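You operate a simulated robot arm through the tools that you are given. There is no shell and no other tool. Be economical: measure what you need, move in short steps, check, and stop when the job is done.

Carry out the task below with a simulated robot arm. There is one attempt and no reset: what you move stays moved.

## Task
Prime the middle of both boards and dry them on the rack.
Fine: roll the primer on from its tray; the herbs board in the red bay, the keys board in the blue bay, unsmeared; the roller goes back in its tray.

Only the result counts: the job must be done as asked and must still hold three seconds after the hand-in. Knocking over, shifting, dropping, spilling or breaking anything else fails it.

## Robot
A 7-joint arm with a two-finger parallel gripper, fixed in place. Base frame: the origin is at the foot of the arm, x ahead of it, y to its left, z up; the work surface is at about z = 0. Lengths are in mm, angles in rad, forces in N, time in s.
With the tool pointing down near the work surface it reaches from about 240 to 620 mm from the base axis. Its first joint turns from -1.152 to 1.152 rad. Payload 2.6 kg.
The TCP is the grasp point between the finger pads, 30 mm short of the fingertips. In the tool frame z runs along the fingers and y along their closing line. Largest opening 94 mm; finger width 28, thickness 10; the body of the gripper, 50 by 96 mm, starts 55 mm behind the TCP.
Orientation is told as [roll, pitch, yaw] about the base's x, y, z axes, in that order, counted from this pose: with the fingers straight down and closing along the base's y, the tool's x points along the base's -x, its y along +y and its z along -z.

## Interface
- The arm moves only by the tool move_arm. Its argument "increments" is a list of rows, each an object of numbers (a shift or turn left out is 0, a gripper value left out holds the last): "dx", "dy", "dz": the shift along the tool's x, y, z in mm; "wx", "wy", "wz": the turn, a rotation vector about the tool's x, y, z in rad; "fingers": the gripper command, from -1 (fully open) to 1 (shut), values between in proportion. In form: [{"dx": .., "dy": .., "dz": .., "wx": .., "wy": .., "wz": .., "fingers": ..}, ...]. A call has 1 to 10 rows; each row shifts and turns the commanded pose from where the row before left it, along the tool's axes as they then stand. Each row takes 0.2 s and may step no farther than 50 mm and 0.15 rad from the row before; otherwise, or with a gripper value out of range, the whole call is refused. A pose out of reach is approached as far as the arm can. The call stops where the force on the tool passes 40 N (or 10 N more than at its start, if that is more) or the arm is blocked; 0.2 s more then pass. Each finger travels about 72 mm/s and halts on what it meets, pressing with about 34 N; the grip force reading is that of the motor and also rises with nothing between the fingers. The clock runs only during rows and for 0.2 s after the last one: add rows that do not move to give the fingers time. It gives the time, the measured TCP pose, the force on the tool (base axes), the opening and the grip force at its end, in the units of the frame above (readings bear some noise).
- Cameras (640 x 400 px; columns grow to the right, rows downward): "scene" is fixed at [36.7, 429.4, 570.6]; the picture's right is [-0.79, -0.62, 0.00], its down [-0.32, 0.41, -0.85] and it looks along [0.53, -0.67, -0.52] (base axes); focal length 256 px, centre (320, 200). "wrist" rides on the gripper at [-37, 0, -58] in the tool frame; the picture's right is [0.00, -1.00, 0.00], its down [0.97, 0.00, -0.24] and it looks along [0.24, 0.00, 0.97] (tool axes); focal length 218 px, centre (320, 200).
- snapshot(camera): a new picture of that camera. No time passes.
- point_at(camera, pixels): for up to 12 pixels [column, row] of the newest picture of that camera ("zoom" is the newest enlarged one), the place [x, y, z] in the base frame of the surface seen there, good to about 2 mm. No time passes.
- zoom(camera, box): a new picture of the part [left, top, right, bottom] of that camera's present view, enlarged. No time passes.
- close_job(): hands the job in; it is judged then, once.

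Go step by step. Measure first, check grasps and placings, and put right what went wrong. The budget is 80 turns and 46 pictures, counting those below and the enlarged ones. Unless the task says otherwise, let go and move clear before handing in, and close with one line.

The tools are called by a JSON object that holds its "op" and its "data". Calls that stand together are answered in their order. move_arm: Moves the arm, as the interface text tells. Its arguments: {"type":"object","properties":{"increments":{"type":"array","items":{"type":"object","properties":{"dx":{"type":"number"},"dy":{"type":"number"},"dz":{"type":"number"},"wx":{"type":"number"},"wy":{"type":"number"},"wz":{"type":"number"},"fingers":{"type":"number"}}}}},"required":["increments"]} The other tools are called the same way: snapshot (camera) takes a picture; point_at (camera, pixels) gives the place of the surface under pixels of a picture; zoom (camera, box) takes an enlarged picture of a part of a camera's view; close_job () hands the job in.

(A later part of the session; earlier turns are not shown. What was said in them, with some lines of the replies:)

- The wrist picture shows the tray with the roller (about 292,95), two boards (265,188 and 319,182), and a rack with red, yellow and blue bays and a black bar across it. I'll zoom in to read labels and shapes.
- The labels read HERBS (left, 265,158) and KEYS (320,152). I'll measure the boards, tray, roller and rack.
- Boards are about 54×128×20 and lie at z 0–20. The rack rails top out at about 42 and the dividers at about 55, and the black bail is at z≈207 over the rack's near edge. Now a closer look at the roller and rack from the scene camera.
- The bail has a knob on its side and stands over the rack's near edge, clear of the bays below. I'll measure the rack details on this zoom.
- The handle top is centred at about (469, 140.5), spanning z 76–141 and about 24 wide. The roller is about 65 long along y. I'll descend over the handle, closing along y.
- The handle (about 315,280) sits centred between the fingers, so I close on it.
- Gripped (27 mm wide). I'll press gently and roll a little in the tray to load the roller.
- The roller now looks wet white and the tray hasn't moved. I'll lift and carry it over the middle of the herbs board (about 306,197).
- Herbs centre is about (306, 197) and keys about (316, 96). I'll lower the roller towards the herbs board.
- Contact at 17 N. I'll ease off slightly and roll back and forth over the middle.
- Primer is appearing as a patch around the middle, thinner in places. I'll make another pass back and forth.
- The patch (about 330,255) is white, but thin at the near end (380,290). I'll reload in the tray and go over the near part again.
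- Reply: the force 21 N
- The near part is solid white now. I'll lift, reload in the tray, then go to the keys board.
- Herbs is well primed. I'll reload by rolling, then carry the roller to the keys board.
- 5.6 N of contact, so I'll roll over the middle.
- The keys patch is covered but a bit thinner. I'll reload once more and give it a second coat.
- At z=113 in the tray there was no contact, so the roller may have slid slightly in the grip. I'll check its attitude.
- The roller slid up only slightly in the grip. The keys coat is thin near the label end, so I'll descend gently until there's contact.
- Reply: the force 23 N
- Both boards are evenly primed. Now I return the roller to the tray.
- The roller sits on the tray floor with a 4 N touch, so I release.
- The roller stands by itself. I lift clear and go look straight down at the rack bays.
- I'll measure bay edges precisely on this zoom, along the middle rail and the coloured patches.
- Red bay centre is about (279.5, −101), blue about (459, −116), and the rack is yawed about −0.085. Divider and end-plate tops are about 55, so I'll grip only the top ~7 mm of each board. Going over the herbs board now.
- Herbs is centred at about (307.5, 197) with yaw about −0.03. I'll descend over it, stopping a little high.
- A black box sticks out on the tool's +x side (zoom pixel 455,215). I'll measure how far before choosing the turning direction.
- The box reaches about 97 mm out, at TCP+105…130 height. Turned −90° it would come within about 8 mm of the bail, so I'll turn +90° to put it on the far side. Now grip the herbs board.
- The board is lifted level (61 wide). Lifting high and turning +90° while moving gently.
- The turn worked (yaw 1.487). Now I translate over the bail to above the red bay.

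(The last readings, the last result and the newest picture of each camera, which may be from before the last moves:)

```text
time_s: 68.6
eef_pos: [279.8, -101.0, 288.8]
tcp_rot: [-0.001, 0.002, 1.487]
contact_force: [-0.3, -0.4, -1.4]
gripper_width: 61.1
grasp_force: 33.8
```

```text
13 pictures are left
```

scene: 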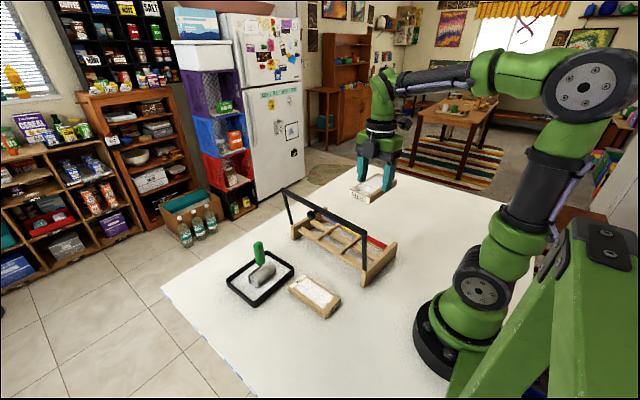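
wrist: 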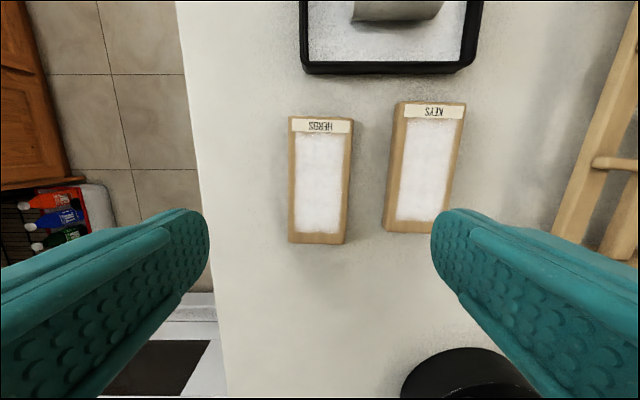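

The board is above the red bay, clear of the bail. Descending to about 12 mm above the rails, then checking.

{"op": "move_arm", "data": {"increments": [{"dz": 20}, {"dz": 35}, {"dz": 35}, {"dz": 35}, {"dz": 30}, {"dz": 20}, {"dz": 9}, {}]}}

{"op": "zoom", "data": {"camera": "scene", "box": [310, 170, 420, 290]}}

{"op": "snapshot", "data": {"camera": "wrist"}}

```text
time_s: 70.4
eef_pos: [280.6, -101.1, 104.4]
tcp_rot: [0.0, 0.001, 1.487]
contact_force: [0.6, 0.3, -1.3]
gripper_width: 61.1
grasp_force: 33.9
```

```text
3.33 times, centred on (365, 230) of scene
```

zoom: 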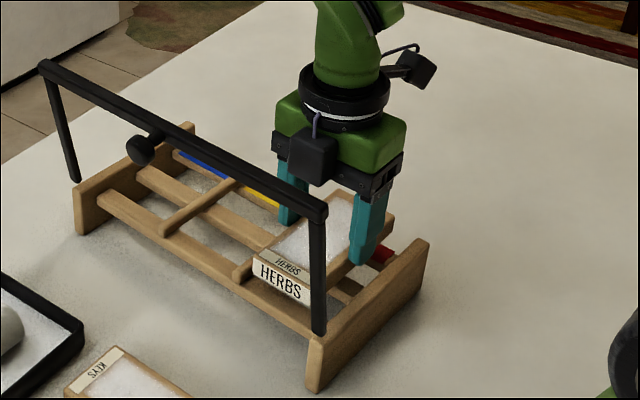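

```text
11 pictures are left
```

wrist: 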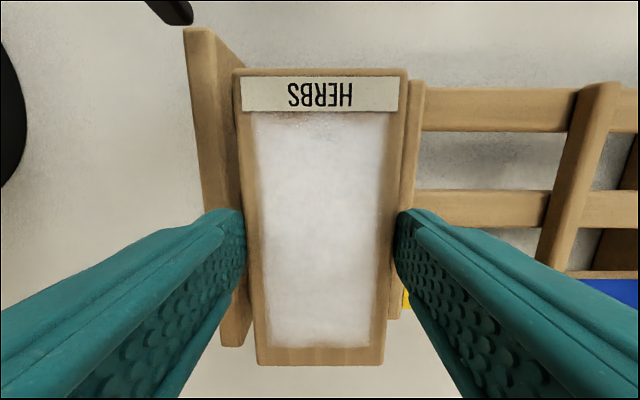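

{"op": "point_at", "data": {"camera": "wrist", "pixels": [[420, 110], [410, 110], [232, 62], [218, 110], [240, 110], [401, 110], [405, 72], [238, 72], [262, 362], [378, 362], [318, 70], [320, 362]]}}

```text
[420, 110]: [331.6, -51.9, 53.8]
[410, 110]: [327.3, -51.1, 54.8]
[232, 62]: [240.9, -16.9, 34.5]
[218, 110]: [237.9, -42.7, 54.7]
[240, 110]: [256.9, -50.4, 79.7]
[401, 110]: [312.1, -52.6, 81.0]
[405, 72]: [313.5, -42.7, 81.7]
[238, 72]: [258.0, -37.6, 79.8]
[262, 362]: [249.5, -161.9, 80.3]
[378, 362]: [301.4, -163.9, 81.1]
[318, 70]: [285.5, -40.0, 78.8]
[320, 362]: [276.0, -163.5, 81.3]
```

The board centre (281,−101.5) matches the bay centre within about 1 mm, and the board bottom is at about z 61, so there is about 18 mm to go. I'll lower most of it, then creep.

{"op": "move_arm", "data": {"increments": [{"dz": 8}, {"dz": 5}, {"dz": 2}, {"dz": 1}, {}]}}

{"op": "move_arm", "data": {"increments": [{"dz": 0.7}, {"dz": 0.3}, {}]}}

```text
time_s: 71.6
eef_pos: [279.4, -101.0, 89.3]
tcp_rot: [0.0, 0.0, 1.486]
contact_force: [-0.6, 0.1, -0.9]
gripper_width: 60.9
grasp_force: 33.5
```

```text
time_s: 72.4
eef_pos: [279.9, -101.2, 87.4]
tcp_rot: [0.001, -0.001, 1.486]
contact_force: [-0.5, 0.4, -0.8]
gripper_width: 61.2
grasp_force: 34.1
```

{"op": "move_arm", "data": {"increments": [{"dz": 0.6}, {"dz": 0.4}, {}]}}

{"op": "zoom", "data": {"camera": "scene", "box": [340, 210, 400, 280]}}

```text
time_s: 73.2
eef_pos: [279.9, -101.3, 86.0]
tcp_rot: [0.002, 0.0, 1.487]
contact_force: [0.2, 0.3, -0.8]
gripper_width: 61.2
grasp_force: 34.4
```

```text
5.71 times, centred on (370, 245) of scene
```

zoom: 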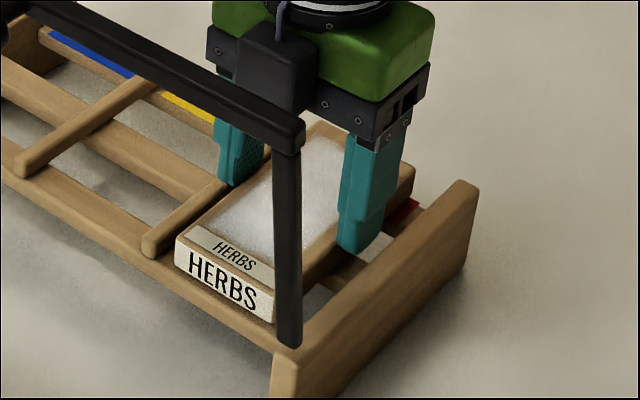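

Almost touching, so I creep further.

{"op": "move_arm", "data": {"increments": [{"dz": 0.5}, {"dz": 0.4}, {}]}}

```text
time_s: 74.0
eef_pos: [280.1, -100.4, 85.3]
tcp_rot: [0.0, 0.001, 1.488]
contact_force: [0.3, 0.0, -0.8]
gripper_width: 61.2
grasp_force: 34.2
```

{"op": "move_arm", "data": {"increments": [{"dz": 0.5}, {"dz": 0.4}, {}]}}

```text
time_s: 74.8
eef_pos: [280.1, -100.4, 85.7]
tcp_rot: [0.0, 0.001, 1.485]
contact_force: [-10.2, 3.3, 30.2]
gripper_width: 61.1
grasp_force: 34.2
```

Contact. I ease up a touch and open only a few mm per side.

{"op": "move_arm", "data": {"increments": [{"dz": -0.6}, {"fingers": -0.4}, {"fingers": -0.42}, {"fingers": -0.45}, {"fingers": -0.5}, {}]}}

{"op": "zoom", "data": {"camera": "scene", "box": [330, 200, 410, 290]}}

```text
time_s: 76.2
eef_pos: [280.4, -101.1, 85.4]
tcp_rot: [-0.001, 0.001, 1.487]
contact_force: [-0.2, -0.2, -0.2]
gripper_width: 70.4
grasp_force: 0.0
```

```text
4.44 times, centred on (370, 245) of scene
```

zoom: 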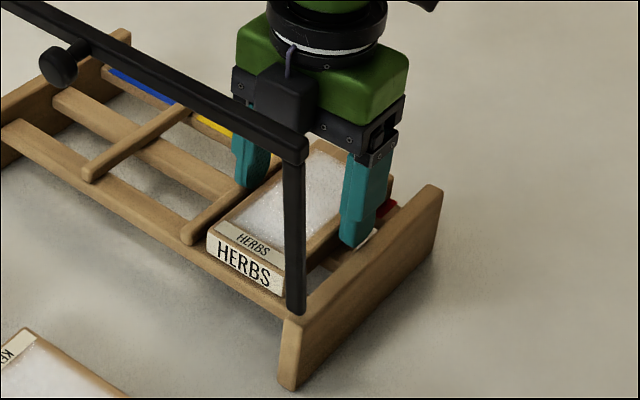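

Released; herbs sits in the red bay. Lift away and head back to the keys board.

{"op": "move_arm", "data": {"increments": [{"dz": -5}, {"dz": -15}, {"dz": -30}, {"dz": -45}, {"dz": -45}, {"dz": -45}, {"dz": -20}, {"dx": -30, "dy": -5}, {"dx": -45, "dy": -5}]}}

{"op": "move_arm", "data": {"increments": [{"dx": -45, "dy": -5}, {"dx": -45, "dy": -4}, {"dx": -33, "wz": 0.1}, {"wz": 0.15}, {"wz": 0.15}, {"wz": 0.15}, {"wz": 0.15}, {"wz": 0.15}, {"wz": 0.15}, {"wz": 0.15}]}}

{"op": "move_arm", "data": {"increments": [{"wz": 0.15, "fingers": -1}, {"wz": 0.15}, {"wz": 0.067}, {}]}}

```text
time_s: 78.2
eef_pos: [297.5, -26.4, 291.0]
tcp_rot: [0.001, 0.0, 1.487]
contact_force: [-0.5, 1.0, -0.8]
gripper_width: 70.5
grasp_force: 0.1
```

```text
time_s: 80.4
eef_pos: [316.3, 94.8, 291.2]
tcp_rot: [0.0, -0.001, 0.333]
contact_force: [-0.2, -0.5, -0.4]
gripper_width: 70.5
grasp_force: 0.1
```

```text
time_s: 81.4
eef_pos: [316.3, 94.5, 291.2]
tcp_rot: [0.001, 0.0, -0.032]
contact_force: [0.8, 0.1, -0.1]
gripper_width: 94.1
grasp_force: 0.0
```

{"op": "move_arm", "data": {"increments": [{"dz": 40}, {"dz": 45}, {"dz": 45}, {}]}}

{"op": "snapshot", "data": {"camera": "wrist"}}

```text
time_s: 82.4
eef_pos: [315.8, 95.7, 161.3]
tcp_rot: [0.0, 0.0, -0.031]
contact_force: [0.3, 0.1, -0.3]
gripper_width: 94.1
grasp_force: 0.1
```

```text
8 pictures are left
```

wrist: 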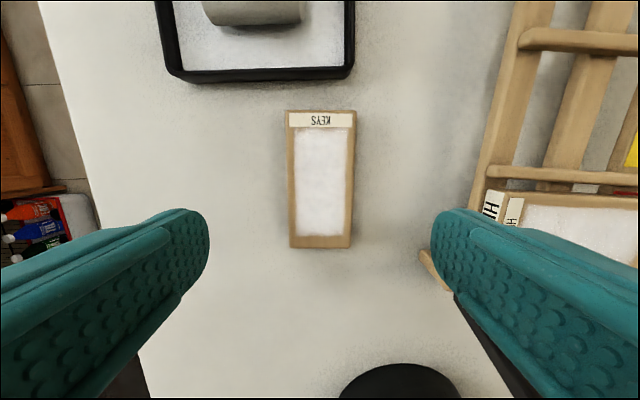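

{"op": "point_at", "data": {"camera": "wrist", "pixels": [[290, 135], [354, 135], [292, 220], [350, 220], [321, 112], [321, 244]]}}

```text
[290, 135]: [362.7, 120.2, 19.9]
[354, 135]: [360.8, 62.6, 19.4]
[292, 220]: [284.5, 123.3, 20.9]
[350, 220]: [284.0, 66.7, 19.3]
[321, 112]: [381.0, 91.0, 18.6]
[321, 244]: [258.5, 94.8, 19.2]
```

Keys centre is about (319, 93.4) with yaw about −0.045. Adjust, descend and grip its top edge.

{"op": "move_arm", "data": {"increments": [{"dx": -3, "dy": -1.8, "wz": 0.014}, {"dz": 40}, {"dz": 40}, {"dz": 25}, {"dz": 10}, {}, {}]}}

```text
time_s: 84.0
eef_pos: [318.0, 94.2, 44.3]
tcp_rot: [0.001, 0.0, -0.043]
contact_force: [-0.1, 0.0, -0.7]
gripper_width: 93.9
grasp_force: 0.1
```

{"op": "move_arm", "data": {"increments": [{"dz": 1}, {"fingers": 0}, {"fingers": 1}, {"fingers": 1}, {"fingers": 1}, {"fingers": 1}]}}

{"op": "move_arm", "data": {"increments": [{"dz": -3}, {"dz": -10}, {"dz": -20}, {"dz": -35}, {}]}}

{"op": "zoom", "data": {"camera": "scene", "box": [250, 210, 350, 330]}}

```text
time_s: 85.4
eef_pos: [318.5, 92.9, 45.3]
tcp_rot: [0.001, 0.001, -0.043]
contact_force: [0.4, 0.1, 0.3]
gripper_width: 61.3
grasp_force: 34.3
```

```text
time_s: 86.6
eef_pos: [318.1, 92.2, 112.5]
tcp_rot: [0.001, 0.001, -0.043]
contact_force: [0.6, -0.2, -1.1]
gripper_width: 61.2
grasp_force: 34.1
```

```text
3.33 times, centred on (300, 270) of scene
```

zoom: 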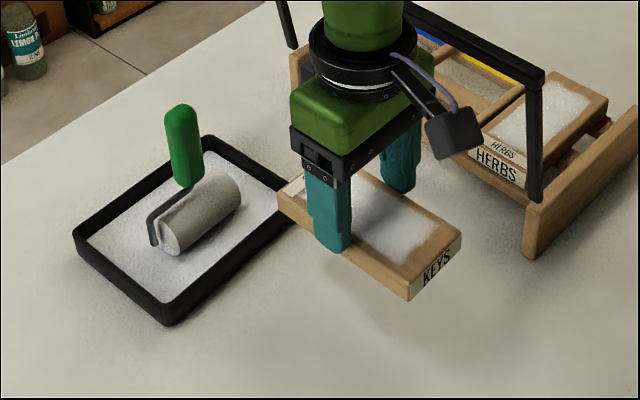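

Keys is held level and herbs sits properly in the red bay. Lift high and turn.

{"op": "move_arm", "data": {"increments": [{"dz": -30}, {"dz": -40}, {"dz": -40}, {"dz": -40}, {"dz": -25}, {"dz": -8}, {"wz": -0.08}, {"wz": -0.13}, {"wz": -0.13}, {"wz": -0.13}]}}

{"op": "move_arm", "data": {"increments": [{"wz": -0.13}, {"wz": -0.13}, {"wz": -0.13}, {"wz": -0.13}, {"wz": -0.13}, {"wz": -0.13}, {"wz": -0.13}, {"wz": -0.1}, {"wz": -0.049}, {}]}}

```text
time_s: 88.8
eef_pos: [319.2, 93.8, 296.2]
tcp_rot: [0.0, 0.0, 0.428]
contact_force: [0.2, -0.2, -1.3]
gripper_width: 61.1
grasp_force: 34.3
```

```text
time_s: 91.0
eef_pos: [318.5, 92.8, 295.4]
tcp_rot: [0.0, 0.0, 1.488]
contact_force: [0.4, 0.5, -1.0]
gripper_width: 61.5
grasp_force: 34.0
```

{"op": "move_arm", "data": {"increments": [{"dx": 15, "dy": -12}, {"dx": 30, "dy": -24}, {"dx": 35, "dy": -28}, {"dx": 35, "dy": -28}, {"dx": 35, "dy": -28}, {"dx": 28, "dy": -22.7}, {"dx": 18.3, "dy": -15}, {}]}}

{"op": "move_arm", "data": {"increments": [{"dz": 20}, {"dz": 35}, {"dz": 35}, {"dz": 35}, {"dz": 33}, {"dz": 22}, {"dz": 9}, {}]}}

{"op": "snapshot", "data": {"camera": "wrist"}}

```text
time_s: 92.8
eef_pos: [459.3, -117.8, 297.0]
tcp_rot: [-0.001, -0.001, 1.486]
contact_force: [0.1, 0.8, -0.5]
gripper_width: 61.1
grasp_force: 34.3
```

```text
time_s: 94.6
eef_pos: [459.4, -117.0, 105.6]
tcp_rot: [0.001, 0.001, 1.486]
contact_force: [-0.6, -0.5, -0.7]
gripper_width: 61.3
grasp_force: 33.9
```

```text
6 pictures are left
```

wrist: 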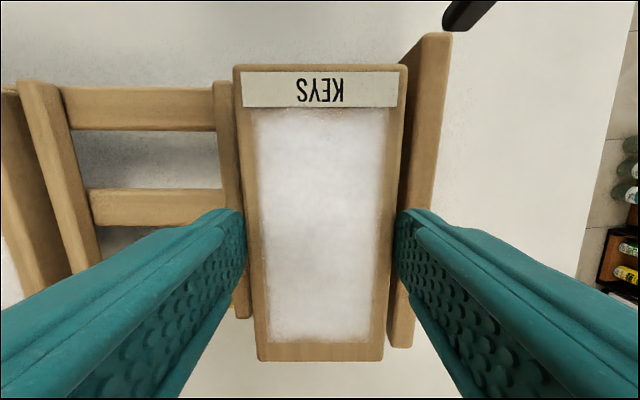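

{"op": "point_at", "data": {"camera": "wrist", "pixels": [[218, 110], [228, 110], [430, 110], [412, 110], [240, 110], [401, 110], [262, 355], [378, 355], [220, 150], [395, 340]]}}

```text
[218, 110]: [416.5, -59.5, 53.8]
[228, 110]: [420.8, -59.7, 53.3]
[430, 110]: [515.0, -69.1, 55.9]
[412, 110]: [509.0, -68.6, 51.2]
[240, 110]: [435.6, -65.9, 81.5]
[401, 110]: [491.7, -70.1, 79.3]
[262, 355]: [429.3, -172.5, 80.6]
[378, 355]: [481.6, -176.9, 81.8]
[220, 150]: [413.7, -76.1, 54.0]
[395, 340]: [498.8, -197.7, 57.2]
```

The keys board is centred in the blue bay (board 435–492 in bay ~420–507). Lower and creep until contact.

{"op": "move_arm", "data": {"increments": [{"dz": 8}, {"dz": 6}, {"dz": 2}, {"dz": 1}, {}]}}

{"op": "move_arm", "data": {"increments": [{"dz": 0.6}, {"dz": 0.4}, {}]}}

```text
time_s: 95.8
eef_pos: [459.1, -116.4, 89.5]
tcp_rot: [0.001, -0.001, 1.485]
contact_force: [0.2, 1.3, -2.2]
gripper_width: 61.2
grasp_force: 34.0
```

```text
time_s: 96.6
eef_pos: [458.4, -115.4, 87.5]
tcp_rot: [0.003, 0.0, 1.485]
contact_force: [-0.3, -0.8, -1.0]
gripper_width: 61.2
grasp_force: 33.9
```

{"op": "move_arm", "data": {"increments": [{"dz": 0.5}, {"dz": 0.4}, {}]}}

{"op": "move_arm", "data": {"increments": [{"dz": 0.5}, {"dz": 0.4}, {}]}}

```text
time_s: 97.4
eef_pos: [457.8, -115.0, 87.2]
tcp_rot: [0.0, 0.0, 1.487]
contact_force: [-0.1, -0.1, -1.4]
gripper_width: 61.1
grasp_force: 34.3
```

```text
time_s: 98.2
eef_pos: [459.7, -116.6, 87.6]
tcp_rot: [0.0, -0.001, 1.486]
contact_force: [-0.2, 0.3, -0.7]
gripper_width: 61.3
grasp_force: 34.3
```

{"op": "move_arm", "data": {"increments": [{"dz": 0.5}, {"dz": 0.4}, {}]}}

```text
time_s: 99.0
eef_pos: [458.8, -116.9, 86.8]
tcp_rot: [-0.001, 0.0, 1.485]
contact_force: [-5.0, 0.7, 11.5]
gripper_width: 61.4
grasp_force: 34.0
```

Contact at 11.5 N: the board is on the rails. Open a little.

{"op": "move_arm", "data": {"increments": [{"dz": -0.3}, {"fingers": -0.4}, {"fingers": -0.42}, {"fingers": -0.45}, {"fingers": -0.5}, {}]}}

{"op": "move_arm", "data": {"increments": [{"dz": -4}, {"dz": -12}, {"dz": -25}, {"dz": -40}, {"dz": -45}, {"dz": -45}, {"dz": -40}, {}]}}

{"op": "snapshot", "data": {"camera": "wrist"}}

{"op": "zoom", "data": {"camera": "scene", "box": [220, 170, 420, 320]}}

```text
time_s: 100.4
eef_pos: [459.7, -116.9, 86.6]
tcp_rot: [-0.002, 0.0, 1.488]
contact_force: [-0.6, -0.1, 0.2]
gripper_width: 70.4
grasp_force: 0.1
```

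```text
time_s: 102.2
eef_pos: [460.8, -117.5, 298.7]
tcp_rot: [0.001, 0.0, 1.486]
contact_force: [-0.1, -0.1, 0.1]
gripper_width: 70.6
grasp_force: 0.0
```

```text
5 pictures are left
```

wrist: 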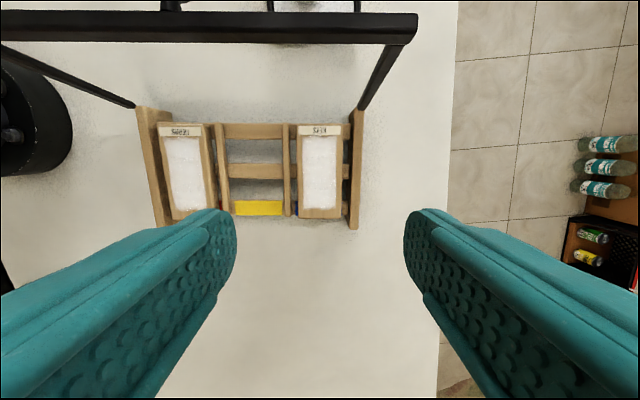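

```text
2.67 times, centred on (320, 245) of scene
```

zoom: 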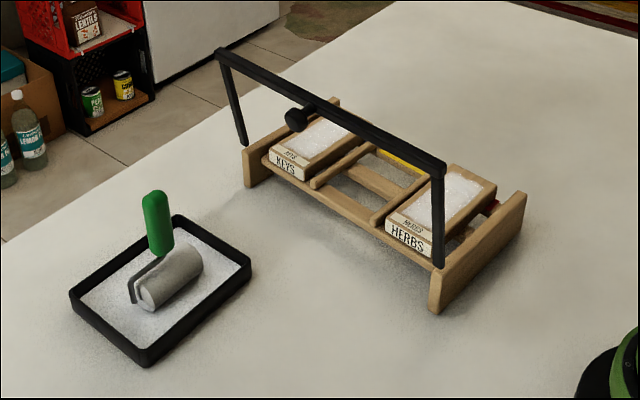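

Both boards lie in their bays with clean patches, and the roller is in its tray. A quick flatness check.

{"op": "point_at", "data": {"camera": "wrist", "pixels": [[165, 128], [205, 128], [175, 212], [187, 170], [300, 130], [340, 130], [303, 213], [337, 213]]}}

```text
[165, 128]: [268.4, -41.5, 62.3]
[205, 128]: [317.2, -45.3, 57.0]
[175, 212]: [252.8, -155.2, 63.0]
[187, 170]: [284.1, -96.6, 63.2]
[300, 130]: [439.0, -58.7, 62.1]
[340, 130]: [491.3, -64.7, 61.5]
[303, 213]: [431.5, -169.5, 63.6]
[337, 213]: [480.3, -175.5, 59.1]
```

Both board tops read about z 62–63 across the rack; two samples near the edges came out lower, at 57 and 59. The arm is clear, so I'm handing in.

{"op": "close_job", "data": {}}

```text
The job is handed in.
```

Both boards are primed in the middle and on the rack, herbs in the red bay and keys in the blue bay with no smears visible, and the roller is back in its tray.
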